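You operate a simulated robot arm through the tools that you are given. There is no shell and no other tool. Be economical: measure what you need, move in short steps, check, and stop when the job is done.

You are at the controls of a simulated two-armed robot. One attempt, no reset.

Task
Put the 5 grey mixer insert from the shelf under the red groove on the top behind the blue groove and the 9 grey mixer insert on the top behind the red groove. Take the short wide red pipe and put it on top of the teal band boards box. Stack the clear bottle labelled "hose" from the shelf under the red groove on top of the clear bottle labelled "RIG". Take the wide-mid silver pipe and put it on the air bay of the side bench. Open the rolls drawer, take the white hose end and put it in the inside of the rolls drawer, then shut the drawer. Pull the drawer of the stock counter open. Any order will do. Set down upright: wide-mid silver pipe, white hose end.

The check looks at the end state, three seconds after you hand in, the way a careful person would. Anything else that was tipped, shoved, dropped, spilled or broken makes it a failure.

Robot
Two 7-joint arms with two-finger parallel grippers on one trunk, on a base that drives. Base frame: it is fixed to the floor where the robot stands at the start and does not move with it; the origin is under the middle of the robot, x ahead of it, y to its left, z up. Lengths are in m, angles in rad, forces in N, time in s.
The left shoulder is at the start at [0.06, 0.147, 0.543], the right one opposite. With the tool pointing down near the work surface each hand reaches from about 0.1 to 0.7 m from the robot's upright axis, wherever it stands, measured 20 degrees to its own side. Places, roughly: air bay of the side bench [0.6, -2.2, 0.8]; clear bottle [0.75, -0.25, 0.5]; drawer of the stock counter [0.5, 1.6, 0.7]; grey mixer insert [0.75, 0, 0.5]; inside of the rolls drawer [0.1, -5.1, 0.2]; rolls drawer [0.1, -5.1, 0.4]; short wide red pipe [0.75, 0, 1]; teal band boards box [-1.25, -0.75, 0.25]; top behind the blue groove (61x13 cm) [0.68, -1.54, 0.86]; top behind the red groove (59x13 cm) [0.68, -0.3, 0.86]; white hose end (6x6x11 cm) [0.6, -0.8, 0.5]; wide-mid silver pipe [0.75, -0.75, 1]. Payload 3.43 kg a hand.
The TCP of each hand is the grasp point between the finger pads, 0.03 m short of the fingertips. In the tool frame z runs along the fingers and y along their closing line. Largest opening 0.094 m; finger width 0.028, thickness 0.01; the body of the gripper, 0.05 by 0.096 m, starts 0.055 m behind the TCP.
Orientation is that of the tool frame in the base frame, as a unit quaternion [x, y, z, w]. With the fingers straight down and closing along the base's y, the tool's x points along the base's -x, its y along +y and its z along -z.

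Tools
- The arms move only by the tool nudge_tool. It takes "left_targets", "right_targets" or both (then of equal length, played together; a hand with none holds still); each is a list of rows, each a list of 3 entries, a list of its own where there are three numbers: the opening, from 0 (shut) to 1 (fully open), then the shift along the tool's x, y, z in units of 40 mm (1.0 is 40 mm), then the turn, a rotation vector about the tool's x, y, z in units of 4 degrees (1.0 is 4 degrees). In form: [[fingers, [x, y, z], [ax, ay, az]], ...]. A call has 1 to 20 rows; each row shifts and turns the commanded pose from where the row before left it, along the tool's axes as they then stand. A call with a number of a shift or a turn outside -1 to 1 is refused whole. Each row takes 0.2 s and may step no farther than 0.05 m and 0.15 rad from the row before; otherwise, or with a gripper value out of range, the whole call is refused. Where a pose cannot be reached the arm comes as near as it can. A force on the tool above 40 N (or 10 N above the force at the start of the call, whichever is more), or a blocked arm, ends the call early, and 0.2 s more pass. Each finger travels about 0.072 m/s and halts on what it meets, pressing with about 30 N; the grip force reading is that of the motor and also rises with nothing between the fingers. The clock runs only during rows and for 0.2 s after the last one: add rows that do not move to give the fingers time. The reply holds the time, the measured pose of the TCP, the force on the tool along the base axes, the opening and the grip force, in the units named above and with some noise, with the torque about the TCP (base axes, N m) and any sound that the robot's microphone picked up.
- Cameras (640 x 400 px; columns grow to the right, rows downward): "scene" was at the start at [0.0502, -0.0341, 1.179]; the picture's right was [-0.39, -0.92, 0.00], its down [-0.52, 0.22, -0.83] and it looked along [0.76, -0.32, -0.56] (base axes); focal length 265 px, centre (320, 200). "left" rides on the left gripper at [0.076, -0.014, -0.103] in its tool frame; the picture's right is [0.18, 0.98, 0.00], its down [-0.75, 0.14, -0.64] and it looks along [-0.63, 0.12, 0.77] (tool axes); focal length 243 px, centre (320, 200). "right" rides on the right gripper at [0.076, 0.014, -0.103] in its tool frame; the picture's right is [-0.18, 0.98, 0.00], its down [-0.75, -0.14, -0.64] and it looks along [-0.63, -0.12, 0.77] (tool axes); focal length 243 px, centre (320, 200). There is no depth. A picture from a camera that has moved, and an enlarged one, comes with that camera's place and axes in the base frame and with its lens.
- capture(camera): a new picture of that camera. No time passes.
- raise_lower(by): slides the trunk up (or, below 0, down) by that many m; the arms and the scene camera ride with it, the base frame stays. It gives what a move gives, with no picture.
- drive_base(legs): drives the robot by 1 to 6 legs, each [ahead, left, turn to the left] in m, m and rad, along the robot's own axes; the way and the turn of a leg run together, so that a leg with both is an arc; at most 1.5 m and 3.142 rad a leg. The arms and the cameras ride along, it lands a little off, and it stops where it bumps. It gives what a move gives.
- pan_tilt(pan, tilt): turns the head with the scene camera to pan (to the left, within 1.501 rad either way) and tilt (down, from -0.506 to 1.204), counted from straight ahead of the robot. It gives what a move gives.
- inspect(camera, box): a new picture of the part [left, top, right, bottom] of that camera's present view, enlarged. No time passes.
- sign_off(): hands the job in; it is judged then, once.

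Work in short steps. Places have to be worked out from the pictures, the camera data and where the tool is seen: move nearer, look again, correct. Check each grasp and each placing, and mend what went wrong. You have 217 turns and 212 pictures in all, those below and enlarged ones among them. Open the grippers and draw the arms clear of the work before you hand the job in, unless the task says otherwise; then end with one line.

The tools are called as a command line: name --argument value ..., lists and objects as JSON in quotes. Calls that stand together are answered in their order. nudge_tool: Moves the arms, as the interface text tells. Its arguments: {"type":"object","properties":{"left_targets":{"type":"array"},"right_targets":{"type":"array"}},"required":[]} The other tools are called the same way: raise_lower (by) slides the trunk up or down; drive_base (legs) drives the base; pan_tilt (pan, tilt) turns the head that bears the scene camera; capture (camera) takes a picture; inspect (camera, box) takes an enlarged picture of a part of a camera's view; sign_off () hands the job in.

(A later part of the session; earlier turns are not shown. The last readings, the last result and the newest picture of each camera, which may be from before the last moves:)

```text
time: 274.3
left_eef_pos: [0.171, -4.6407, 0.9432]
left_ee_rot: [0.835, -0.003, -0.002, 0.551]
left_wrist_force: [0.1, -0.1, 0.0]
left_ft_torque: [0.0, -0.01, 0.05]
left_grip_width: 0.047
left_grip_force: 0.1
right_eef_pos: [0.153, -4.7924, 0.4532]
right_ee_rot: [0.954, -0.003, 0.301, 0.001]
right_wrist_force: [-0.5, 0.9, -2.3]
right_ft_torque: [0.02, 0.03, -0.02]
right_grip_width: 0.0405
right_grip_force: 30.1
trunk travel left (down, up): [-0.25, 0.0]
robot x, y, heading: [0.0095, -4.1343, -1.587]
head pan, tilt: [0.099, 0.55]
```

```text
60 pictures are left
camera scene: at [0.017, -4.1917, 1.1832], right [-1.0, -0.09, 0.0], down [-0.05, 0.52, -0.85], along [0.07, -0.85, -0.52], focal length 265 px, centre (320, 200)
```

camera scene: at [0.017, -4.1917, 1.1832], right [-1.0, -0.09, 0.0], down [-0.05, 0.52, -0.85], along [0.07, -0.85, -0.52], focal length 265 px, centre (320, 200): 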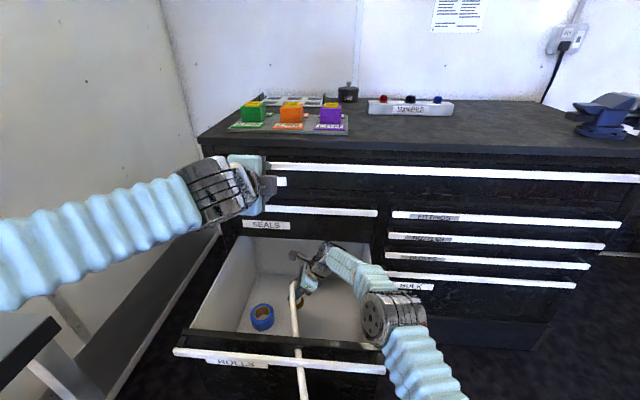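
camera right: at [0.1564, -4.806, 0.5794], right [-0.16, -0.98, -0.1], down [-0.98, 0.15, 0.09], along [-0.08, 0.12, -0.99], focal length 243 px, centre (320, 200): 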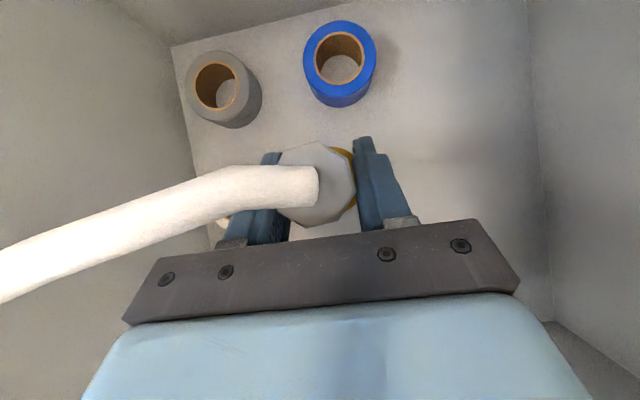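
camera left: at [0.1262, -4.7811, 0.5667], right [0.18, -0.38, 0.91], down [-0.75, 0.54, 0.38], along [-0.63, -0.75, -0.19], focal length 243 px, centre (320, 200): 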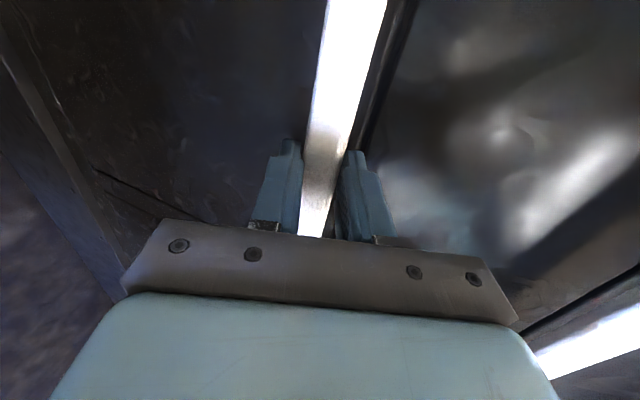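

Going well. Lower another 8 cm in one call and check forces and arm clearance.

nudge_tool --right_targets '[[0, [-0.574, 0, 0.82], [0, 0, 0]], [0, [-0.574, 0, 0.82], [0, 0, 0]]]'

inspect --camera "scene" --box '[180, 210, 460, 400]'

```text
time: 274.9
left_eef_pos: [0.1717, -4.6396, 0.9435]
left_ee_rot: [0.834, -0.002, -0.001, 0.551]
left_wrist_force: [0.2, 0.2, 0.5]
left_ft_torque: [-0.01, -0.01, -0.02]
left_grip_width: 0.047
left_grip_force: 0.0
right_eef_pos: [0.1522, -4.792, 0.3714]
right_ee_rot: [0.954, -0.005, 0.301, 0.002]
right_wrist_force: [-0.1, -0.4, -1.8]
right_ft_torque: [-0.02, 0.02, 0.01]
right_grip_width: 0.0403
right_grip_force: 30.1
trunk travel left (down, up): [-0.25, 0.0]
robot x, y, heading: [0.0054, -4.1315, -1.583]
head pan, tilt: [0.099, 0.55]
```

```text
2.11 times, centred on (320, 305) of scene
camera zoom: at [0.017, -4.1917, 1.1832], right [-1.0, -0.09, 0.0], down [-0.05, 0.52, -0.85], along [0.07, -0.85, -0.52], focal length 559 px, centre (320, -21)
```

zoom: 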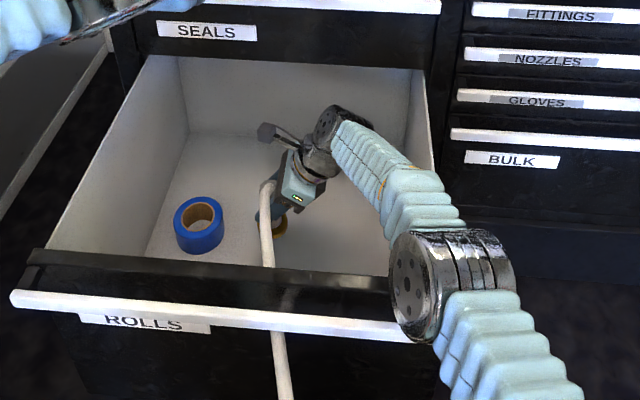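

Continue down in 1–1.5 cm steps until contact.

nudge_tool --right_targets '[[0, [-0.2, 0, 0.29], [0, 0, 0]], [0, [0, 0, 0], [0, 0, 0]]]'

nudge_tool --right_targets '[[0, [-0.1, 0, 0.145], [0, 0, 0]], [0, [0, 0, 0], [0, 0, 0]]]'

nudge_tool --right_targets '[[0, [-0.1, 0, 0.145], [0, 0, 0]], [0, [0, 0, 0], [0, 0, 0]]]'

```text
time: 275.5
left_eef_pos: [0.1704, -4.642, 0.9428]
left_ee_rot: [0.834, -0.002, -0.001, 0.552]
left_wrist_force: [-0.7, -1.2, 0.2]
left_ft_torque: [-0.01, 0.02, 0.01]
left_grip_width: 0.047
left_grip_force: 0.1
right_eef_pos: [0.1509, -4.7927, 0.3564]
right_ee_rot: [0.954, -0.006, 0.301, 0.002]
right_wrist_force: [0.3, 0.2, -3.2]
right_ft_torque: [0.01, 0.0, 0.02]
right_grip_width: 0.0404
right_grip_force: 30.2
trunk travel left (down, up): [-0.25, 0.0]
robot x, y, heading: [0.0086, -4.1331, -1.585]
head pan, tilt: [0.099, 0.55]
```

```text
time: 276.1
left_eef_pos: [0.1722, -4.6409, 0.9429]
left_ee_rot: [0.834, -0.003, -0.001, 0.552]
left_wrist_force: [-0.3, 0.3, 0.4]
left_ft_torque: [0.0, 0.0, -0.02]
left_grip_width: 0.0467
left_grip_force: 0.0
right_eef_pos: [0.1509, -4.79, 0.3498]
right_ee_rot: [0.954, -0.004, 0.3, 0.001]
right_wrist_force: [0.7, 0.3, -2.4]
right_ft_torque: [-0.02, 0.0, 0.0]
right_grip_width: 0.0406
right_grip_force: 30.2
trunk travel left (down, up): [-0.25, 0.0]
robot x, y, heading: [0.0116, -4.1311, -1.583]
head pan, tilt: [0.099, 0.55]
```

```text
time: 276.7
left_eef_pos: [0.1722, -4.6421, 0.944]
left_ee_rot: [0.834, -0.002, -0.001, 0.551]
left_wrist_force: [0.1, -0.7, 0.7]
left_ft_torque: [-0.03, 0.0, 0.04]
left_grip_width: 0.047
left_grip_force: 0.1
right_eef_pos: [0.1506, -4.7898, 0.3499]
right_ee_rot: [0.954, -0.005, 0.301, 0.001]
right_wrist_force: [-0.3, -0.2, -2.5]
right_ft_torque: [-0.01, 0.0, 0.03]
right_grip_width: 0.0404
right_grip_force: 30.2
right hand out of reach, approached as far as the arm can: row 1
trunk travel left (down, up): [-0.25, 0.0]
robot x, y, heading: [0.0095, -4.1319, -1.582]
head pan, tilt: [0.099, 0.55]
```

Arm limit reached at z≈0.35 (no contact yet). Lower the trunk in small steps instead.

raise_lower --by -0.01

raise_lower --by -0.008

raise_lower --by -0.006

```text
time: 277.3
left_eef_pos: [0.1706, -4.6403, 0.9348]
left_ee_rot: [0.834, -0.003, -0.001, 0.552]
left_wrist_force: [0.4, 0.7, 0.7]
left_ft_torque: [0.01, 0.03, 0.02]
left_grip_width: 0.0468
left_grip_force: 0.0
right_eef_pos: [0.1508, -4.7905, 0.3437]
right_ee_rot: [0.954, -0.003, 0.301, 0.004]
right_wrist_force: [-0.3, -0.6, -3.1]
right_ft_torque: [-0.01, 0.03, 0.02]
right_grip_width: 0.0405
right_grip_force: 30.0
trunk travel left (down, up): [-0.24, 0.01]
robot x, y, heading: [0.0149, -4.1286, -1.577]
head pan, tilt: [0.099, 0.55]
```

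```text
time: 277.9
left_eef_pos: [0.171, -4.6338, 0.9303]
left_ee_rot: [0.833, -0.002, -0.001, 0.554]
left_wrist_force: [-0.1, 0.9, 0.9]
left_ft_torque: [-0.01, -0.02, 0.0]
left_grip_width: 0.047
left_grip_force: 0.1
right_eef_pos: [0.1503, -4.7935, 0.3482]
right_ee_rot: [0.953, -0.003, 0.302, 0.012]
right_wrist_force: [-0.4, 0.0, -3.1]
right_ft_torque: [0.03, 0.0, 0.01]
right_grip_width: 0.0401
right_grip_force: 30.3
trunk travel left (down, up): [-0.232, 0.018]
robot x, y, heading: [0.0095, -4.1298, -1.584]
head pan, tilt: [0.099, 0.55]
```

```text
time: 278.4
left_eef_pos: [0.1731, -4.632, 0.9278]
left_ee_rot: [0.831, -0.003, -0.002, 0.557]
left_wrist_force: [0.1, -0.9, 0.4]
left_ft_torque: [0.01, 0.0, 0.02]
left_grip_width: 0.0472
left_grip_force: 0.0
right_eef_pos: [0.1497, -4.796, 0.3514]
right_ee_rot: [0.953, -0.002, 0.303, 0.019]
right_wrist_force: [0.6, 0.2, -3.4]
right_ft_torque: [0.01, 0.01, 0.02]
right_grip_width: 0.0401
right_grip_force: 30.0
trunk travel left (down, up): [-0.226, 0.024]
robot x, y, heading: [0.0067, -4.1333, -1.588]
head pan, tilt: [0.099, 0.55]
```

The forearm touched the drawer rim (hand rose as the trunk lowered). Undo that, lift, pull the hand 7 cm toward me, and bring the base 7 cm closer so the elbow sits higher.

raise_lower --by 0.024

nudge_tool --right_targets '[[0, [0.574, 0, -0.82], [0, 0, 0]], [0, [0.574, 0, -0.82], [0, 0, 0]], [0, [0.574, 0, -0.82], [0, 0, 0]], [0, [0, -0.9, 0], [0, 0, 0]], [0, [0, -0.85, 0], [0, 0, 0]]]'

capture --camera "scene"

```text
time: 279.1
left_eef_pos: [0.172, -4.641, 0.9407]
left_ee_rot: [0.834, -0.002, -0.001, 0.551]
left_wrist_force: [-1.3, -0.3, -0.1]
left_ft_torque: [-0.04, -0.01, -0.01]
left_grip_width: 0.0471
left_grip_force: 0.2
right_eef_pos: [0.1504, -4.7889, 0.3462]
right_ee_rot: [0.953, -0.005, 0.301, -0.001]
right_wrist_force: [-0.7, 1.3, -3.4]
right_ft_torque: [0.0, 0.0, 0.0]
right_grip_width: 0.0405
right_grip_force: 30.4
trunk travel left (down, up): [-0.25, 0.0]
robot x, y, heading: [0.014, -4.1295, -1.584]
head pan, tilt: [0.099, 0.55]
```

```text
time: 280.3
left_eef_pos: [0.1724, -4.6415, 0.9435]
left_ee_rot: [0.835, -0.002, 0.0, 0.551]
left_wrist_force: [-0.5, 0.3, -0.4]
left_ft_torque: [0.03, -0.02, 0.02]
left_grip_width: 0.0471
left_grip_force: 0.0
right_eef_pos: [0.1524, -4.7196, 0.4719]
right_ee_rot: [0.954, -0.006, 0.301, 0.003]
right_wrist_force: [-0.7, -0.7, -3.4]
right_ft_torque: [-0.02, 0.0, -0.01]
right_grip_width: 0.0402
right_grip_force: 30.3
trunk travel left (down, up): [-0.25, 0.0]
robot x, y, heading: [0.0074, -4.1326, -1.583]
head pan, tilt: [0.099, 0.55]
```

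```text
58 pictures are left
camera scene: at [0.017, -4.192, 1.1831], right [-1.0, -0.09, 0.0], down [-0.05, 0.52, -0.85], along [0.07, -0.85, -0.52], focal length 265 px, centre (320, 200)
```

scene: 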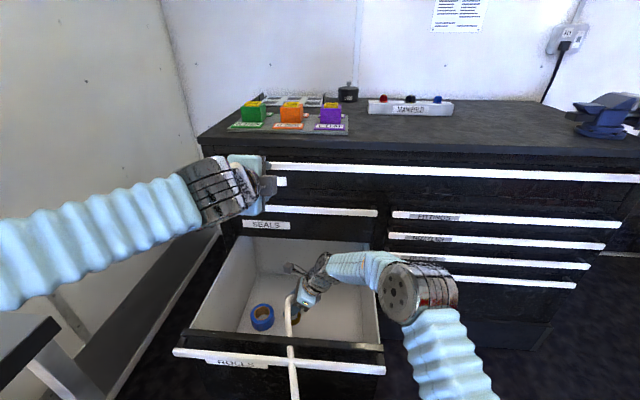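

Elbow now sits higher and outside. Drive 6 cm forward so the hand is back over the free spot, then descend.

drive_base --legs '[[0.065, 0, 0]]'

nudge_tool --right_targets '[[0, [-0.574, 0, 0.82], [0, 0, 0]], [0, [-0.574, 0, 0.82], [0, 0, 0]], [0, [-0.45, 0, 0.64], [0, 0, 0]], [0, [0, 0, 0], [0, 0, 0]]]'

capture --camera "scene"

```text
time: 281.3
left_eef_pos: [0.1718, -4.7057, 0.9436]
left_ee_rot: [0.835, -0.003, 0.0, 0.551]
left_wrist_force: [0.2, 0.0, -0.3]
left_ft_torque: [-0.02, -0.02, 0.01]
left_grip_width: 0.0468
left_grip_force: 0.0
right_eef_pos: [0.1518, -4.7845, 0.4715]
right_ee_rot: [0.954, -0.005, 0.3, 0.002]
right_wrist_force: [1.0, 0.5, -2.7]
right_ft_torque: [-0.01, 0.0, 0.01]
right_grip_width: 0.0402
right_grip_force: 29.8
trunk travel left (down, up): [-0.25, 0.0]
robot x, y, heading: [0.0081, -4.1957, -1.581]
head pan, tilt: [0.099, 0.55]
```

```text
time: 282.3
left_eef_pos: [0.1714, -4.7066, 0.9438]
left_ee_rot: [0.834, -0.002, 0.0, 0.551]
left_wrist_force: [-0.1, 1.0, 0.5]
left_ft_torque: [0.03, 0.03, -0.02]
left_grip_width: 0.0471
left_grip_force: 0.0
right_eef_pos: [0.1521, -4.7843, 0.3597]
right_ee_rot: [0.953, -0.004, 0.302, 0.001]
right_wrist_force: [0.8, -0.3, -2.9]
right_ft_torque: [-0.02, -0.01, 0.0]
right_grip_width: 0.0404
right_grip_force: 29.5
trunk travel left (down, up): [-0.25, 0.0]
robot x, y, heading: [0.0089, -4.1988, -1.579]
head pan, tilt: [0.099, 0.55]
```

```text
57 pictures are left
camera scene: at [0.0163, -4.2574, 1.1832], right [-1.0, -0.09, 0.0], down [-0.05, 0.52, -0.85], along [0.07, -0.85, -0.52], focal length 265 px, centre (320, 200)
```

scene: 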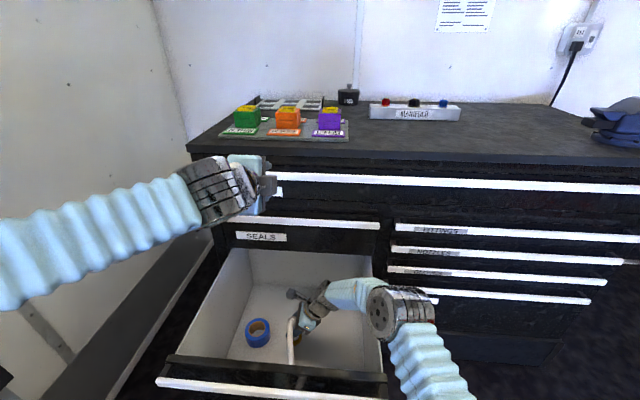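

Good posture. Continue down in small steps.

nudge_tool --right_targets '[[0, [-0.15, 0, 0.215], [0, 0, 0]], [0, [0, 0, 0], [0, 0, 0]]]'

nudge_tool --right_targets '[[0, [-0.1, 0, 0.145], [0, 0, 0]], [0, [0, 0, 0], [0, 0, 0]]]'

nudge_tool --right_targets '[[0, [-0.1, 0, 0.145], [0, 0, 0]], [0, [0, 0, 0], [0, 0, 0]]]'

nudge_tool --right_targets '[[0, [-0.1, 0, 0.145], [0, 0, 0]], [0, [0, 0, 0], [0, 0, 0]]]'

```text
time: 282.9
left_eef_pos: [0.1711, -4.7069, 0.9435]
left_ee_rot: [0.834, -0.002, 0.001, 0.552]
left_wrist_force: [-0.3, -0.5, -0.1]
left_ft_torque: [0.01, 0.02, -0.02]
left_grip_width: 0.0471
left_grip_force: 0.0
right_eef_pos: [0.1517, -4.7856, 0.3481]
right_ee_rot: [0.954, -0.004, 0.301, 0.001]
right_wrist_force: [-0.6, 0.4, -2.9]
right_ft_torque: [0.03, -0.03, 0.0]
right_grip_width: 0.0405
right_grip_force: 30.1
trunk travel left (down, up): [-0.25, 0.0]
robot x, y, heading: [0.0072, -4.1946, -1.583]
head pan, tilt: [0.099, 0.55]
```

```text
time: 283.5
left_eef_pos: [0.171, -4.7055, 0.9439]
left_ee_rot: [0.834, -0.001, 0.0, 0.551]
left_wrist_force: [-0.5, -0.1, 0.7]
left_ft_torque: [-0.02, 0.0, -0.02]
left_grip_width: 0.0472
left_grip_force: 0.0
right_eef_pos: [0.1502, -4.7861, 0.3421]
right_ee_rot: [0.954, -0.004, 0.301, 0.002]
right_wrist_force: [-0.1, 0.0, -2.9]
right_ft_torque: [0.01, -0.01, 0.02]
right_grip_width: 0.0402
right_grip_force: 30.0
trunk travel left (down, up): [-0.25, 0.0]
robot x, y, heading: [0.0109, -4.2002, -1.582]
head pan, tilt: [0.099, 0.55]
```

```text
time: 284.1
left_eef_pos: [0.1715, -4.7066, 0.9437]
left_ee_rot: [0.834, -0.002, 0.0, 0.551]
left_wrist_force: [0.0, -0.8, 0.4]
left_ft_torque: [-0.03, 0.01, -0.02]
left_grip_width: 0.0469
left_grip_force: 0.0
right_eef_pos: [0.1516, -4.7858, 0.3351]
right_ee_rot: [0.954, -0.005, 0.301, 0.002]
right_wrist_force: [-0.4, -0.2, -2.4]
right_ft_torque: [-0.04, 0.02, 0.0]
right_grip_width: 0.0404
right_grip_force: 29.7
trunk travel left (down, up): [-0.25, 0.0]
robot x, y, heading: [0.0107, -4.199, -1.584]
head pan, tilt: [0.099, 0.55]
```

```text
time: 284.7
left_eef_pos: [0.172, -4.7054, 0.9429]
left_ee_rot: [0.834, -0.002, 0.0, 0.551]
left_wrist_force: [-0.3, -0.9, -0.4]
left_ft_torque: [-0.02, -0.02, -0.04]
left_grip_width: 0.0469
left_grip_force: 0.1
right_eef_pos: [0.1517, -4.7858, 0.3274]
right_ee_rot: [0.954, -0.004, 0.301, 0.002]
right_wrist_force: [0.1, 0.1, -3.3]
right_ft_torque: [-0.04, -0.01, 0.0]
right_grip_width: 0.0403
right_grip_force: 30.7
trunk travel left (down, up): [-0.25, 0.0]
robot x, y, heading: [0.009, -4.1979, -1.586]
head pan, tilt: [0.099, 0.55]
```

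Still free. Continue.

nudge_tool --right_targets '[[0, [-0.1, 0, 0.145], [0, 0, 0]], [0, [0, 0, 0], [0, 0, 0]]]'

nudge_tool --right_targets '[[0, [-0.08, 0, 0.115], [0, 0, 0]], [0, [0, 0, 0], [0, 0, 0]]]'

nudge_tool --right_targets '[[0, [-0.06, 0, 0.085], [0, 0, 0]], [0, [0, 0, 0], [0, 0, 0]]]'

capture --camera "right"

```text
time: 285.3
left_eef_pos: [0.1709, -4.7073, 0.9439]
left_ee_rot: [0.834, -0.002, 0.0, 0.552]
left_wrist_force: [-0.5, 0.1, -0.2]
left_ft_torque: [0.01, 0.02, 0.01]
left_grip_width: 0.047
left_grip_force: 0.0
right_eef_pos: [0.1526, -4.7839, 0.3217]
right_ee_rot: [0.954, -0.004, 0.3, 0.001]
right_wrist_force: [0.4, 1.1, -2.7]
right_ft_torque: [-0.01, 0.02, -0.02]
right_grip_width: 0.0404
right_grip_force: 30.6
trunk travel left (down, up): [-0.25, 0.0]
robot x, y, heading: [0.0099, -4.1958, -1.587]
head pan, tilt: [0.099, 0.55]
```

```text
time: 285.9
left_eef_pos: [0.1719, -4.7057, 0.9432]
left_ee_rot: [0.834, -0.002, 0.0, 0.552]
left_wrist_force: [0.1, -0.8, -0.5]
left_ft_torque: [0.0, 0.03, 0.01]
left_grip_width: 0.0472
left_grip_force: 0.1
right_eef_pos: [0.1516, -4.7851, 0.3156]
right_ee_rot: [0.954, -0.004, 0.301, 0.002]
right_wrist_force: [-0.5, 0.1, -3.5]
right_ft_torque: [0.01, -0.01, 0.01]
right_grip_width: 0.0402
right_grip_force: 29.8
trunk travel left (down, up): [-0.25, 0.0]
robot x, y, heading: [0.0098, -4.1983, -1.587]
head pan, tilt: [0.099, 0.55]
```

```text
time: 286.5
left_eef_pos: [0.1709, -4.7061, 0.9438]
left_ee_rot: [0.834, -0.002, -0.001, 0.551]
left_wrist_force: [0.1, -0.1, -0.6]
left_ft_torque: [0.04, 0.01, 0.02]
left_grip_width: 0.0469
left_grip_force: 0.1
right_eef_pos: [0.1514, -4.7852, 0.3111]
right_ee_rot: [0.954, -0.004, 0.301, 0.001]
right_wrist_force: [-0.3, 0.1, -2.7]
right_ft_torque: [-0.01, 0.01, 0.01]
right_grip_width: 0.0401
right_grip_force: 29.8
trunk travel left (down, up): [-0.25, 0.0]
robot x, y, heading: [0.0119, -4.1955, -1.582]
head pan, tilt: [0.099, 0.55]
```

```text
56 pictures are left
camera right: at [0.1556, -4.7992, 0.439], right [-0.16, -0.98, -0.11], down [-0.98, 0.15, 0.09], along [-0.08, 0.12, -0.99], focal length 243 px, centre (320, 200)
```

right: 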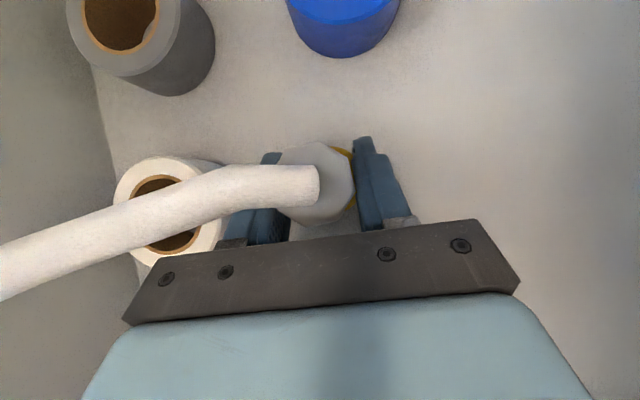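

The white roll is close to the +Y finger; shift 2 cm further back, then continue lowering.

nudge_tool --right_targets '[[0, [0, 0.25, 0], [0, 0, 0]], [0, [0, 0.25, 0], [0, 0, 0]], [0, [-0.06, 0, 0.085], [0, 0, 0]], [0, [0, 0, 0], [0, 0, 0]]]'

nudge_tool --right_targets '[[0, [-0.08, 0, 0.115], [0, 0, 0]], [0, [0, 0, 0], [0, 0, 0]]]'

nudge_tool --right_targets '[[0, [-0.08, 0, 0.115], [0, 0, 0]], [0, [0, 0, 0], [0, 0, 0]]]'

nudge_tool --right_targets '[[0, [-0.08, 0, 0.115], [0, 0, 0]], [0, [0, 0, 0], [0, 0, 0]]]'

```text
time: 287.5
left_eef_pos: [0.1712, -4.7069, 0.9426]
left_ee_rot: [0.834, -0.001, 0.0, 0.551]
left_wrist_force: [-0.1, -0.1, 0.3]
left_ft_torque: [-0.05, 0.01, 0.0]
left_grip_width: 0.047
left_grip_force: 0.0
right_eef_pos: [0.1519, -4.8052, 0.306]
right_ee_rot: [0.954, -0.004, 0.3, 0.001]
right_wrist_force: [0.4, -0.2, -2.6]
right_ft_torque: [0.03, -0.02, -0.02]
right_grip_width: 0.0403
right_grip_force: 30.2
trunk travel left (down, up): [-0.25, 0.0]
robot x, y, heading: [0.0056, -4.1945, -1.581]
head pan, tilt: [0.099, 0.55]
```

```text
time: 288.1
left_eef_pos: [0.1711, -4.7069, 0.9429]
left_ee_rot: [0.835, -0.002, -0.001, 0.55]
left_wrist_force: [-0.3, 0.3, 0.5]
left_ft_torque: [0.0, -0.03, 0.01]
left_grip_width: 0.0468
left_grip_force: 0.1
right_eef_pos: [0.1513, -4.8054, 0.3017]
right_ee_rot: [0.954, -0.004, 0.301, 0.001]
right_wrist_force: [-0.4, -0.4, -3.6]
right_ft_torque: [0.02, 0.0, 0.01]
right_grip_width: 0.0404
right_grip_force: 29.8
trunk travel left (down, up): [-0.25, 0.0]
robot x, y, heading: [0.0091, -4.1987, -1.583]
head pan, tilt: [0.099, 0.55]
```

```text
time: 288.7
left_eef_pos: [0.1706, -4.7063, 0.9429]
left_ee_rot: [0.835, -0.002, 0.0, 0.551]
left_wrist_force: [0.5, -0.4, -0.4]
left_ft_torque: [-0.01, -0.01, -0.01]
left_grip_width: 0.047
left_grip_force: 0.1
right_eef_pos: [0.1511, -4.805, 0.2961]
right_ee_rot: [0.954, -0.004, 0.301, 0.002]
right_wrist_force: [0.0, 0.1, -1.5]
right_ft_torque: [0.05, 0.04, -0.02]
right_grip_width: 0.04
right_grip_force: 29.8
trunk travel left (down, up): [-0.25, 0.0]
robot x, y, heading: [0.0109, -4.2021, -1.582]
head pan, tilt: [0.099, 0.55]
```

```text
time: 289.3
left_eef_pos: [0.1699, -4.7045, 0.945]
left_ee_rot: [0.834, -0.002, 0.0, 0.552]
left_wrist_force: [-0.4, -1.1, -0.9]
left_ft_torque: [-0.01, 0.01, 0.0]
left_grip_width: 0.047
left_grip_force: 0.1
right_eef_pos: [0.1518, -4.8063, 0.2951]
right_ee_rot: [0.953, -0.004, 0.303, 0.005]
right_wrist_force: [-6.4, -1.6, 30.4]
right_ft_torque: [0.25, -0.05, -0.01]
right_grip_width: 0.0407
right_grip_force: 30.1
trunk travel left (down, up): [-0.25, 0.0]
robot x, y, heading: [0.0139, -4.1975, -1.583]
head pan, tilt: [0.099, 0.55]
```

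Floor contact at TCP z≈0.296. Ease off 4 mm and open.

nudge_tool --right_targets '[[0, [0.06, 0, -0.085], [0, 0, 0]], [0.3, [0, 0, 0], [0, 0, 0]], [0.6, [0, 0, 0], [0, 0, 0]], [0.6, [0, 0, 0], [0, 0, 0]]]'

capture --camera "right"

```text
time: 290.3
left_eef_pos: [0.1708, -4.7059, 0.9435]
left_ee_rot: [0.834, -0.003, 0.0, 0.552]
left_wrist_force: [-1.0, 0.3, -0.2]
left_ft_torque: [0.0, -0.02, 0.02]
left_grip_width: 0.0469
left_grip_force: 0.1
right_eef_pos: [0.1528, -4.8039, 0.295]
right_ee_rot: [0.954, -0.003, 0.299, 0.001]
right_wrist_force: [-0.2, -0.9, 0.2]
right_ft_torque: [-0.01, 0.03, -0.03]
right_grip_width: 0.0564
right_grip_force: 0.1
trunk travel left (down, up): [-0.25, 0.0]
robot x, y, heading: [0.0098, -4.1978, -1.582]
head pan, tilt: [0.099, 0.55]
```

```text
55 pictures are left
camera right: at [0.1557, -4.8184, 0.4222], right [-0.16, -0.98, -0.11], down [-0.98, 0.15, 0.09], along [-0.08, 0.12, -0.99], focal length 243 px, centre (320, 200)
```

right: 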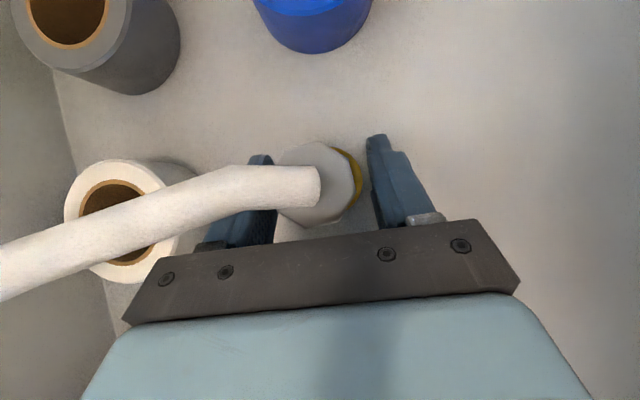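

It stands free. Retreat 10 cm along the axis (clear of hose), then straight up.

nudge_tool --right_targets '[[0.65, [0, 0, -0.5], [0, 0, 0]], [0.7, [0, 0, -1], [0, 0, 0]], [0.7, [0, 0, -1], [0, 0, 0]]]'

capture --camera "right"

```text
time: 291.1
left_eef_pos: [0.1709, -4.7066, 0.9432]
left_ee_rot: [0.834, -0.002, 0.0, 0.552]
left_wrist_force: [0.3, 0.2, 0.9]
left_ft_torque: [-0.02, 0.03, 0.02]
left_grip_width: 0.0469
left_grip_force: 0.2
right_eef_pos: [0.0952, -4.8057, 0.3743]
right_ee_rot: [0.954, -0.004, 0.3, 0.001]
right_wrist_force: [0.4, 0.6, 0.5]
right_ft_torque: [0.01, 0.01, -0.02]
right_grip_width: 0.0659
right_grip_force: 0.1
trunk travel left (down, up): [-0.25, 0.0]
robot x, y, heading: [0.0104, -4.1982, -1.581]
head pan, tilt: [0.099, 0.55]
```

```text
54 pictures are left
camera right: at [0.0984, -4.8205, 0.5026], right [-0.16, -0.98, -0.11], down [-0.98, 0.15, 0.09], along [-0.08, 0.12, -0.99], focal length 243 px, centre (320, 200)
```

right: 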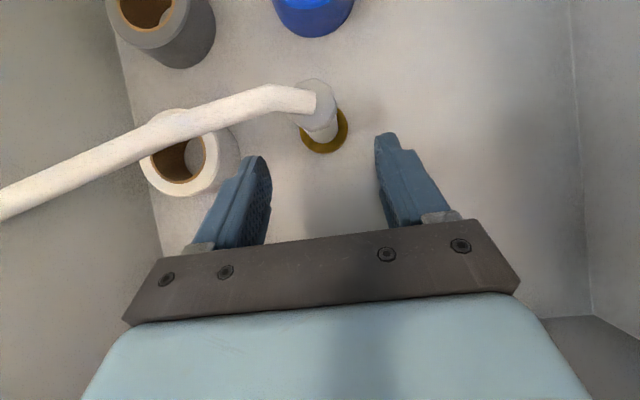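

Hose end stands upright in the drawer. Lift the right hand straight up out of the drawer.

nudge_tool --right_targets '[[0.7, [0.574, 0, -0.82], [0, 0, 0]], [0.7, [0.574, 0, -0.82], [0, 0, 0]], [0.7, [0.574, 0, -0.82], [0, 0, 0]], [0.7, [0.574, 0, -0.82], [0, 0, 0]], [0.7, [0.574, 0, -0.82], [0, 0, 0]], [0.7, [0.574, 0, -0.82], [0, 0, 0]], [0.7, [0.574, 0, -0.82], [0, 0, 0]], [0.7, [0.574, 0, -0.82], [0, 0, 0]], [0.7, [0.574, 0, -0.82], [0, 0, 0]]]'

drive_base --legs '[[-0.25, 0, 0]]'

capture --camera "scene"

```text
time: 293.1
left_eef_pos: [0.1717, -4.7065, 0.9431]
left_ee_rot: [0.835, -0.002, 0.0, 0.551]
left_wrist_force: [0.9, -0.7, -0.3]
left_ft_torque: [0.0, -0.03, 0.03]
left_grip_width: 0.047
left_grip_force: 0.1
right_eef_pos: [0.0938, -4.8037, 0.7371]
right_ee_rot: [0.954, -0.004, 0.301, 0.001]
right_wrist_force: [-0.4, -0.4, 0.9]
right_ft_torque: [0.03, 0.0, 0.02]
right_grip_width: 0.066
right_grip_force: 0.1
trunk travel left (down, up): [-0.25, 0.0]
robot x, y, heading: [0.0106, -4.1989, -1.58]
head pan, tilt: [0.099, 0.55]
```

```text
time: 294.9
left_eef_pos: [0.1755, -4.4506, 0.9429]
left_ee_rot: [0.835, -0.002, -0.001, 0.551]
left_wrist_force: [-0.7, -0.2, 0.8]
left_ft_torque: [0.03, -0.02, 0.02]
left_grip_width: 0.0469
left_grip_force: 0.1
right_eef_pos: [0.0985, -4.5491, 0.738]
right_ee_rot: [0.953, -0.004, 0.302, 0.001]
right_wrist_force: [-0.1, 0.2, -0.7]
right_ft_torque: [0.02, 0.03, 0.01]
right_grip_width: 0.0659
right_grip_force: 0.2
trunk travel left (down, up): [-0.25, 0.0]
robot x, y, heading: [0.0112, -3.9424, -1.583]
head pan, tilt: [0.099, 0.55]
```

```text
53 pictures are left
camera scene: at [0.0192, -4.0024, 1.1832], right [-1.0, -0.09, 0.0], down [-0.05, 0.52, -0.85], along [0.07, -0.85, -0.52], focal length 265 px, centre (320, 200)
```

scene: 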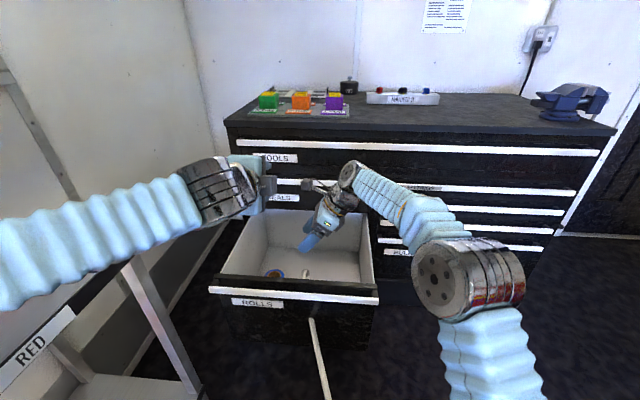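

Now shut the drawer: back off 8 cm, retract the right hand, and lower the closed left hand to push height.

drive_base --legs '[[-0.1, 0, 0]]'

nudge_tool --right_targets '[[0.5, [-0.6, -0.4, -0.42], [0, 0, 0]], [0.5, [-0.6, -0.4, -0.42], [0, 0, 0]], [0.5, [-0.6, -0.4, -0.42], [0, 0, 0]], [0.5, [-0.6, -0.4, -0.42], [0, 0, 0]], [0.5, [-0.6, -0.4, -0.42], [0, 0, 0]], [0.5, [-0.6, -0.4, -0.42], [0, 0, 0]], [0.5, [0, 0, 0], [0, 0, 0]], [0.5, [0, 0, 0], [0, 0, 0]], [0.5, [0, 0, 0], [0, 0, 0]], [0.5, [0, 0, 0], [0, 0, 0]], [0.5, [0, 0, 0], [0, 0, 0]]]' --left_targets '[[0, [0, -0.927, 0.375], [0, 0, 0]], [0, [0, -0.927, 0.375], [0, 0, 0]], [0, [0, -0.927, 0.375], [0, 0, 0]], [0, [0, -0.927, 0.375], [0, 0, 0]], [0, [0, -0.927, 0.375], [0, 0, 0]], [0, [0, -0.927, 0.375], [0, 0, 0]], [0, [0, -0.927, 0.375], [0, 0, 0]], [0, [0, -0.927, 0.375], [0, 0, 0]], [0, [0, -0.927, 0.375], [0, 0, 0]], [0, [0, -0.927, 0.375], [0, 0, 0]], [0, [0, -0.927, 0.375], [0, 0, 0]]]'

capture --camera "scene"

```text
time: 296.1
left_eef_pos: [0.1755, -4.3524, 0.9441]
left_ee_rot: [0.834, -0.002, 0.001, 0.551]
left_wrist_force: [-0.4, 0.4, 0.6]
left_ft_torque: [0.01, -0.01, -0.02]
left_grip_width: 0.0471
left_grip_force: 0.0
right_eef_pos: [0.0987, -4.4503, 0.7362]
right_ee_rot: [0.954, -0.004, 0.3, 0.001]
right_wrist_force: [-0.1, 0.2, 0.2]
right_ft_torque: [0.03, -0.02, -0.01]
right_grip_width: 0.066
right_grip_force: 0.1
trunk travel left (down, up): [-0.25, 0.0]
robot x, y, heading: [0.0124, -3.8436, -1.584]
head pan, tilt: [0.099, 0.55]
```

```text
time: 298.7
left_eef_pos: [0.1384, -4.3837, 0.5907]
left_ee_rot: [0.824, -0.034, -0.008, 0.566]
left_wrist_force: [-3.2, -0.3, 3.0]
left_ft_torque: [0.27, -0.07, 0.22]
left_grip_width: 0.0
left_grip_force: 29.9
left hand out of reach, approached as far as the arm can: row 8, 10, 11
right_eef_pos: [-0.1162, -4.3689, 0.7433]
right_ee_rot: [0.952, -0.03, 0.304, 0.016]
right_wrist_force: [0.4, 0.4, 0.2]
right_ft_torque: [0.0, -0.04, 0.0]
right_grip_width: 0.0472
right_grip_force: 0.1
trunk travel left (down, up): [-0.25, 0.0]
robot x, y, heading: [0.0069, -3.8735, -1.64]
head pan, tilt: [0.099, 0.55]
stopped in row 11 (left hand): the arm was blocked; the commanded pose is now the measured one
```

```text
52 pictures are left
camera scene: at [-0.0168, -3.9184, 1.1858], right [-1.0, -0.03, -0.02], down [0.0, 0.51, -0.86], along [0.04, -0.86, -0.51], focal length 265 px, centre (320, 200)
```

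scene: 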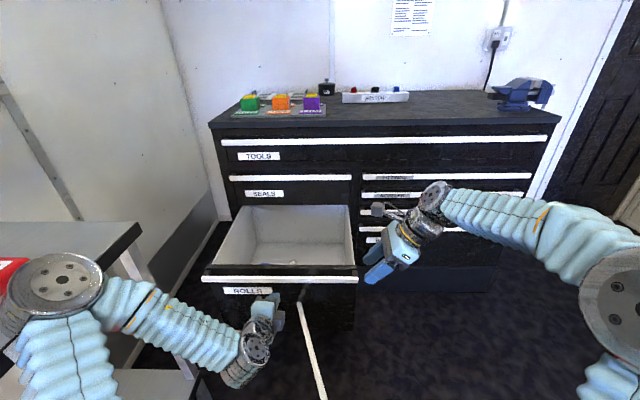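

The left elbow met the side bench. Raise the left hand back up to free it, then look at the bench.

nudge_tool --left_targets '[[0, [0, 0.7, -0.3], [0, 0, 0]], [0, [0, 0.9, -0.375], [0, 0, 0]], [0, [0, 0.9, -0.375], [0, 0, 0]], [0, [0, 0.9, -0.375], [0, 0, 0]], [0, [0, 0.9, -0.375], [0, 0, 0]], [0, [0, 0.9, -0.375], [0, 0, 0]]]'

pan_tilt --pan 0.9 --tilt 0.55

capture --camera "scene"

```text
time: 300.1
left_eef_pos: [0.1522, -4.3809, 0.8002]
left_ee_rot: [0.829, -0.023, -0.015, 0.558]
left_wrist_force: [0.0, 0.6, -0.5]
left_ft_torque: [0.0, -0.01, -0.02]
left_grip_width: 0.0
left_grip_force: 30.2
right_eef_pos: [-0.0969, -4.372, 0.738]
right_ee_rot: [0.955, -0.027, 0.297, 0.009]
right_wrist_force: [-0.4, -0.9, 0.4]
right_ft_torque: [0.0, -0.03, -0.02]
right_grip_width: 0.047
right_grip_force: 0.1
trunk travel left (down, up): [-0.25, 0.0]
robot x, y, heading: [0.0099, -3.8643, -1.623]
head pan, tilt: [0.099, 0.55]
```

```text
time: 301.2
left_eef_pos: [0.1533, -4.3797, 0.7996]
left_ee_rot: [0.831, -0.023, -0.016, 0.556]
left_wrist_force: [0.7, 0.5, -0.2]
left_ft_torque: [0.06, -0.03, 0.01]
left_grip_width: 0.0
left_grip_force: 29.8
right_eef_pos: [-0.0971, -4.3717, 0.7384]
right_ee_rot: [0.955, -0.027, 0.297, 0.009]
right_wrist_force: [-0.4, 0.5, -0.3]
right_ft_torque: [-0.01, 0.02, 0.0]
right_grip_width: 0.0471
right_grip_force: 0.1
trunk travel left (down, up): [-0.25, 0.0]
robot x, y, heading: [0.008, -3.8636, -1.628]
head pan, tilt: [0.901, 0.55]
```

```text
51 pictures are left
camera scene: at [0.0777, -3.8964, 1.1832], right [-0.67, -0.74, 0.0], down [-0.39, 0.35, -0.85], along [0.63, -0.57, -0.52], focal length 265 px, centre (320, 200)
```

scene: 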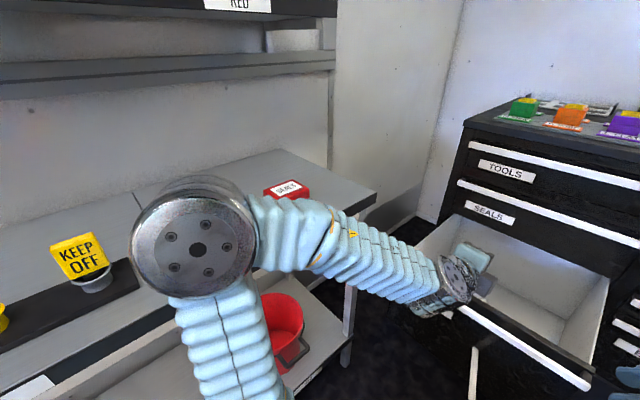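

Nothing seems tipped so far. Move the robot 0.25 m away from the bench and check it.

drive_base --legs '[[0, -0.25, 0.04]]'

capture --camera "scene"

```text
time: 303.0
left_eef_pos: [-0.0773, -4.3649, 0.7998]
left_ee_rot: [0.83, -0.005, -0.003, 0.558]
left_wrist_force: [1.7, -0.2, -0.3]
left_ft_torque: [-0.01, -0.01, 0.01]
left_grip_width: 0.0
left_grip_force: 29.8
right_eef_pos: [-0.329, -4.3655, 0.7372]
right_ee_rot: [0.955, -0.005, 0.296, 0.002]
right_wrist_force: [-0.5, 0.1, 0.5]
right_ft_torque: [-0.01, -0.01, 0.02]
right_grip_width: 0.0468
right_grip_force: 0.0
trunk travel left (down, up): [-0.25, 0.0]
robot x, y, heading: [-0.2446, -3.8579, -1.589]
head pan, tilt: [0.901, 0.55]
```

```text
50 pictures are left
camera scene: at [-0.1737, -3.8837, 1.1832], right [-0.63, -0.77, 0.0], down [-0.4, 0.33, -0.85], along [0.66, -0.54, -0.52], focal length 265 px, centre (320, 200)
```

scene: 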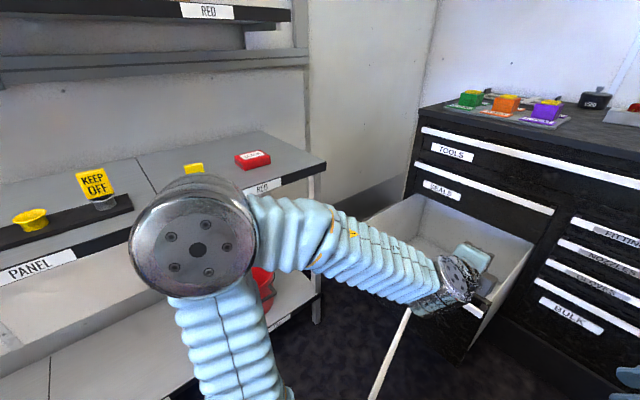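

Bench items look untouched. Shift 0.13 m left (elbow stays clear), lower the left hand to z≈0.48 in front of the drawer.

drive_base --legs '[[0, 0.13, 0]]'

nudge_tool --left_targets '[[0, [0, -0.927, 0.375], [0, 0, 0]], [0, [0, -0.927, 0.375], [0, 0, 0]], [0, [0, -0.927, 0.375], [0, 0, 0]], [0, [0, -0.927, 0.375], [0, 0, 0]], [0, [0, -0.927, 0.375], [0, 0, 0]], [0, [0, -0.927, 0.375], [0, 0, 0]], [0, [0, -0.927, 0.375], [0, 0, 0]], [0, [0, -0.927, 0.375], [0, 0, 0]]]'

pan_tilt --pan 0.2 --tilt 0.6

capture --camera "scene"

```text
time: 304.3
left_eef_pos: [0.0554, -4.3663, 0.8003]
left_ee_rot: [0.83, -0.004, -0.004, 0.558]
left_wrist_force: [0.1, 0.3, -0.5]
left_ft_torque: [0.01, -0.05, 0.01]
left_grip_width: 0.0
left_grip_force: 30.2
right_eef_pos: [-0.1966, -4.3682, 0.738]
right_ee_rot: [0.955, -0.007, 0.297, 0.003]
right_wrist_force: [-1.1, -0.2, -0.1]
right_ft_torque: [0.01, -0.02, 0.0]
right_grip_width: 0.0471
right_grip_force: 0.0
trunk travel left (down, up): [-0.25, 0.0]
robot x, y, heading: [-0.1103, -3.8616, -1.586]
head pan, tilt: [0.901, 0.55]
```

```text
time: 306.1
left_eef_pos: [0.0529, -4.3699, 0.5798]
left_ee_rot: [0.83, -0.005, -0.002, 0.558]
left_wrist_force: [-0.3, 0.3, -0.4]
left_ft_torque: [0.02, 0.03, 0.01]
left_grip_width: 0.0001
left_grip_force: 30.0
left hand out of reach, approached as far as the arm can: row 4, 6, 7, 8
right_eef_pos: [-0.1976, -4.3686, 0.7385]
right_ee_rot: [0.955, -0.007, 0.297, 0.003]
right_wrist_force: [-0.2, -0.1, 0.1]
right_ft_torque: [0.04, -0.01, 0.03]
right_grip_width: 0.047
right_grip_force: 0.0
trunk travel left (down, up): [-0.25, 0.0]
robot x, y, heading: [-0.1062, -3.8561, -1.588]
head pan, tilt: [0.901, 0.55]
```

```text
time: 307.2
left_eef_pos: [0.0538, -4.3694, 0.5799]
left_ee_rot: [0.83, -0.005, -0.003, 0.557]
left_wrist_force: [-0.4, -0.4, -0.5]
left_ft_torque: [-0.03, 0.0, 0.02]
left_grip_width: 0.0001
left_grip_force: 29.7
right_eef_pos: [-0.1966, -4.369, 0.7377]
right_ee_rot: [0.955, -0.007, 0.297, 0.003]
right_wrist_force: [-0.8, 1.0, 0.0]
right_ft_torque: [0.04, 0.02, -0.03]
right_grip_width: 0.0471
right_grip_force: 0.0
trunk travel left (down, up): [-0.25, 0.0]
robot x, y, heading: [-0.1101, -3.8579, -1.58]
head pan, tilt: [0.201, 0.6]
```

```text
49 pictures are left
camera scene: at [-0.0951, -3.9159, 1.1787], right [-0.98, -0.18, 0.0], down [-0.1, 0.56, -0.83], along [0.15, -0.81, -0.56], focal length 265 px, centre (320, 200)
```

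scene: 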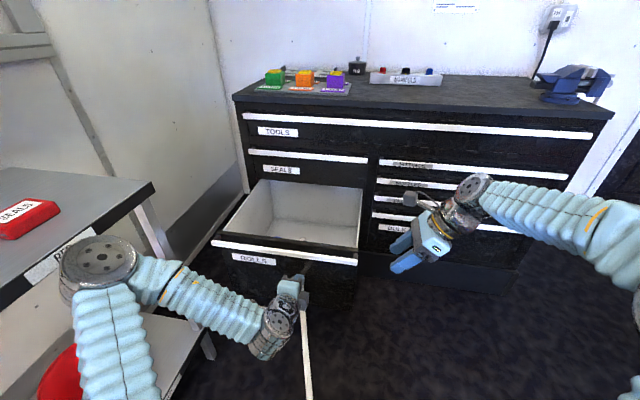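

Lower the trunk 8 cm so the fist meets the drawer front, shift 5 cm right for elbow clearance, and approach to contact.

drive_base --legs '[[0, -0.05, 0]]'

raise_lower --by -0.08

drive_base --legs '[[0.08, 0, 0]]'

capture --camera "scene"

```text
time: 308.1
left_eef_pos: [0.0053, -4.3674, 0.5804]
left_ee_rot: [0.831, -0.004, -0.003, 0.557]
left_wrist_force: [-0.2, 0.4, -0.5]
left_ft_torque: [-0.02, 0.02, -0.03]
left_grip_width: 0.0
left_grip_force: 30.0
right_eef_pos: [-0.2451, -4.368, 0.7384]
right_ee_rot: [0.955, -0.006, 0.296, 0.003]
right_wrist_force: [0.5, 0.7, -0.1]
right_ft_torque: [0.02, 0.02, -0.03]
right_grip_width: 0.0471
right_grip_force: 0.2
trunk travel left (down, up): [-0.25, 0.0]
robot x, y, heading: [-0.1613, -3.8578, -1.579]
head pan, tilt: [0.201, 0.6]
```

```text
time: 309.3
left_eef_pos: [0.0049, -4.368, 0.4999]
left_ee_rot: [0.83, -0.003, -0.002, 0.557]
left_wrist_force: [0.8, 0.8, 0.4]
left_ft_torque: [0.0, 0.0, 0.02]
left_grip_width: 0.0001
left_grip_force: 30.2
right_eef_pos: [-0.2468, -4.3683, 0.6568]
right_ee_rot: [0.955, -0.005, 0.296, 0.002]
right_wrist_force: [-0.3, 0.2, 0.3]
right_ft_torque: [0.04, 0.01, -0.01]
right_grip_width: 0.0471
right_grip_force: 0.2
trunk travel left (down, up): [-0.17, 0.08]
robot x, y, heading: [-0.1581, -3.8622, -1.585]
head pan, tilt: [0.201, 0.6]
```

```text
time: 310.4
left_eef_pos: [0.0051, -4.4484, 0.5007]
left_ee_rot: [0.831, -0.003, -0.002, 0.557]
left_wrist_force: [-0.6, 0.5, 0.4]
left_ft_torque: [0.0, 0.03, -0.01]
left_grip_width: 0.0002
left_grip_force: 29.5
right_eef_pos: [-0.2465, -4.4484, 0.6573]
right_ee_rot: [0.955, -0.005, 0.297, 0.002]
right_wrist_force: [0.2, -0.8, 0.2]
right_ft_torque: [0.04, 0.02, 0.02]
right_grip_width: 0.047
right_grip_force: 0.0
trunk travel left (down, up): [-0.17, 0.08]
robot x, y, heading: [-0.1602, -3.9405, -1.586]
head pan, tilt: [0.201, 0.6]
```

```text
48 pictures are left
camera scene: at [-0.1458, -3.9956, 1.0987], right [-0.98, -0.19, 0.0], down [-0.11, 0.56, -0.83], along [0.15, -0.81, -0.56], focal length 265 px, centre (320, 200)
```

scene: 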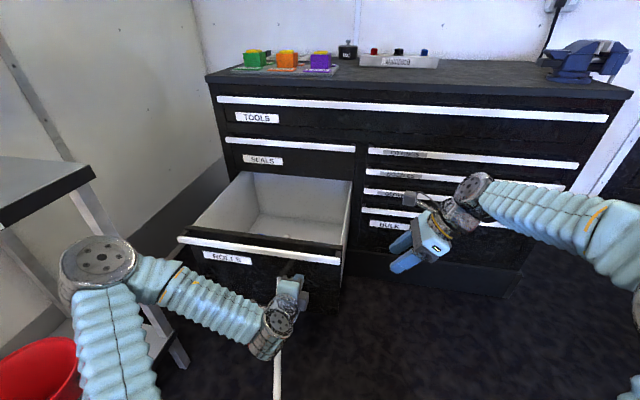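

Retract the right hand 8 cm (so it won't reach the chest), then push the drawer with the base.

nudge_tool --right_targets '[[0.2, [-0.4, -0.7, -0.3], [0, 0, 0]], [0.1, [-0.4, -0.7, -0.3], [0, 0, 0]], [0, [-0.4, -0.7, -0.3], [0, 0, 0]]]'

drive_base --legs '[[0.2, 0, 0]]'

capture --camera "scene"

```text
time: 311.1
left_eef_pos: [0.0048, -4.4484, 0.4992]
left_ee_rot: [0.831, -0.002, -0.001, 0.557]
left_wrist_force: [0.8, -0.1, -0.1]
left_ft_torque: [-0.02, 0.01, 0.01]
left_grip_width: 0.0
left_grip_force: 30.0
right_eef_pos: [-0.3048, -4.3644, 0.6595]
right_ee_rot: [0.955, -0.005, 0.296, 0.002]
right_wrist_force: [0.2, 0.0, -0.1]
right_ft_torque: [-0.01, 0.02, 0.01]
right_grip_width: 0.0
right_grip_force: 30.2
trunk travel left (down, up): [-0.17, 0.08]
robot x, y, heading: [-0.1574, -3.9359, -1.588]
head pan, tilt: [0.201, 0.6]
```

```text
time: 312.8
left_eef_pos: [0.0033, -4.6487, 0.5003]
left_ee_rot: [0.831, -0.002, -0.002, 0.557]
left_wrist_force: [0.6, -0.3, -1.0]
left_ft_torque: [-0.02, -0.02, 0.01]
left_grip_width: 0.0001
left_grip_force: 30.4
right_eef_pos: [-0.3051, -4.5654, 0.6604]
right_ee_rot: [0.955, -0.004, 0.296, 0.002]
right_wrist_force: [0.5, -0.3, 0.3]
right_ft_torque: [-0.01, 0.01, 0.03]
right_grip_width: 0.0001
right_grip_force: 29.3
trunk travel left (down, up): [-0.17, 0.08]
robot x, y, heading: [-0.1634, -4.1373, -1.579]
head pan, tilt: [0.201, 0.6]
```

```text
47 pictures are left
camera scene: at [-0.1481, -4.1964, 1.0987], right [-0.98, -0.19, 0.0], down [-0.11, 0.55, -0.82], along [0.16, -0.81, -0.57], focal length 265 px, centre (320, 200)
```

scene: 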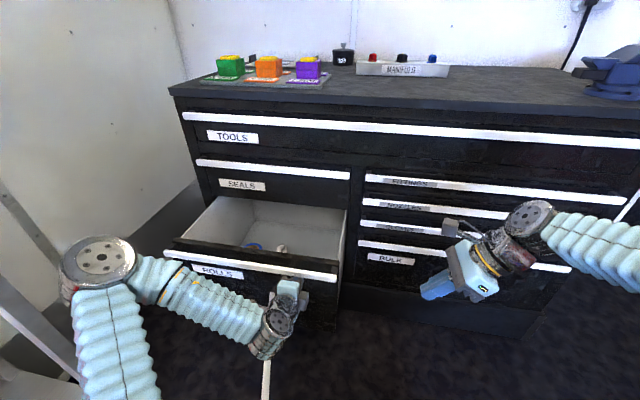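

Drawer is closing and the hose end still stands. Push 0.17 m more, then finish gently with the arm.

drive_base --legs '[[0.17, 0, 0]]'

nudge_tool --left_targets '[[0, [0, 0.1, 0.28], [0, 0, 0]], [0, [0, 0.1, 0.28], [0, 0, 0]], [0, [0, 0.1, 0.28], [0, 0, 0]], [0, [0, 0.1, 0.28], [0, 0, 0]], [0, [0, 0.1, 0.28], [0, 0, 0]], [0, [0, 0.1, 0.28], [0, 0, 0]], [0, [0, 0.1, 0.28], [0, 0, 0]]]'

capture --camera "scene"

```text
time: 314.2
left_eef_pos: [0.0002, -4.8211, 0.5013]
left_ee_rot: [0.83, -0.002, -0.002, 0.557]
left_wrist_force: [-0.1, 0.5, 0.1]
left_ft_torque: [0.0, -0.01, -0.01]
left_grip_width: 0.0
left_grip_force: 30.0
right_eef_pos: [-0.3077, -4.7367, 0.6604]
right_ee_rot: [0.955, -0.004, 0.296, 0.001]
right_wrist_force: [-0.5, 0.2, 0.2]
right_ft_torque: [0.01, 0.02, 0.02]
right_grip_width: 0.0
right_grip_force: 29.5
trunk travel left (down, up): [-0.17, 0.08]
robot x, y, heading: [-0.1651, -4.3117, -1.58]
head pan, tilt: [0.201, 0.6]
```

```text
time: 315.8
left_eef_pos: [-0.0002, -4.9023, 0.4962]
left_ee_rot: [0.831, -0.004, -0.002, 0.556]
left_wrist_force: [3.3, 24.2, 4.8]
left_ft_torque: [-0.06, -0.02, 0.36]
left_grip_width: 0.0001
left_grip_force: 30.0
right_eef_pos: [-0.3081, -4.7372, 0.6606]
right_ee_rot: [0.955, -0.004, 0.297, 0.002]
right_wrist_force: [0.1, 0.3, 0.1]
right_ft_torque: [-0.02, -0.02, -0.01]
right_grip_width: 0.0
right_grip_force: 29.9
trunk travel left (down, up): [-0.17, 0.08]
robot x, y, heading: [-0.1645, -4.3091, -1.583]
head pan, tilt: [0.201, 0.6]
```

```text
46 pictures are left
camera scene: at [-0.15, -4.3671, 1.0989], right [-0.98, -0.19, 0.0], down [-0.11, 0.55, -0.83], along [0.16, -0.81, -0.56], focal length 265 px, centre (320, 200)
```

scene: 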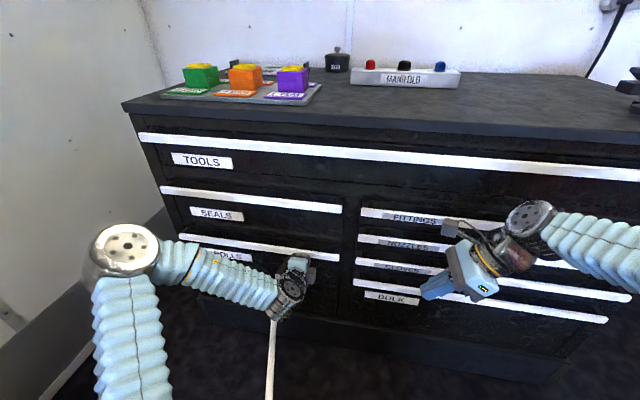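

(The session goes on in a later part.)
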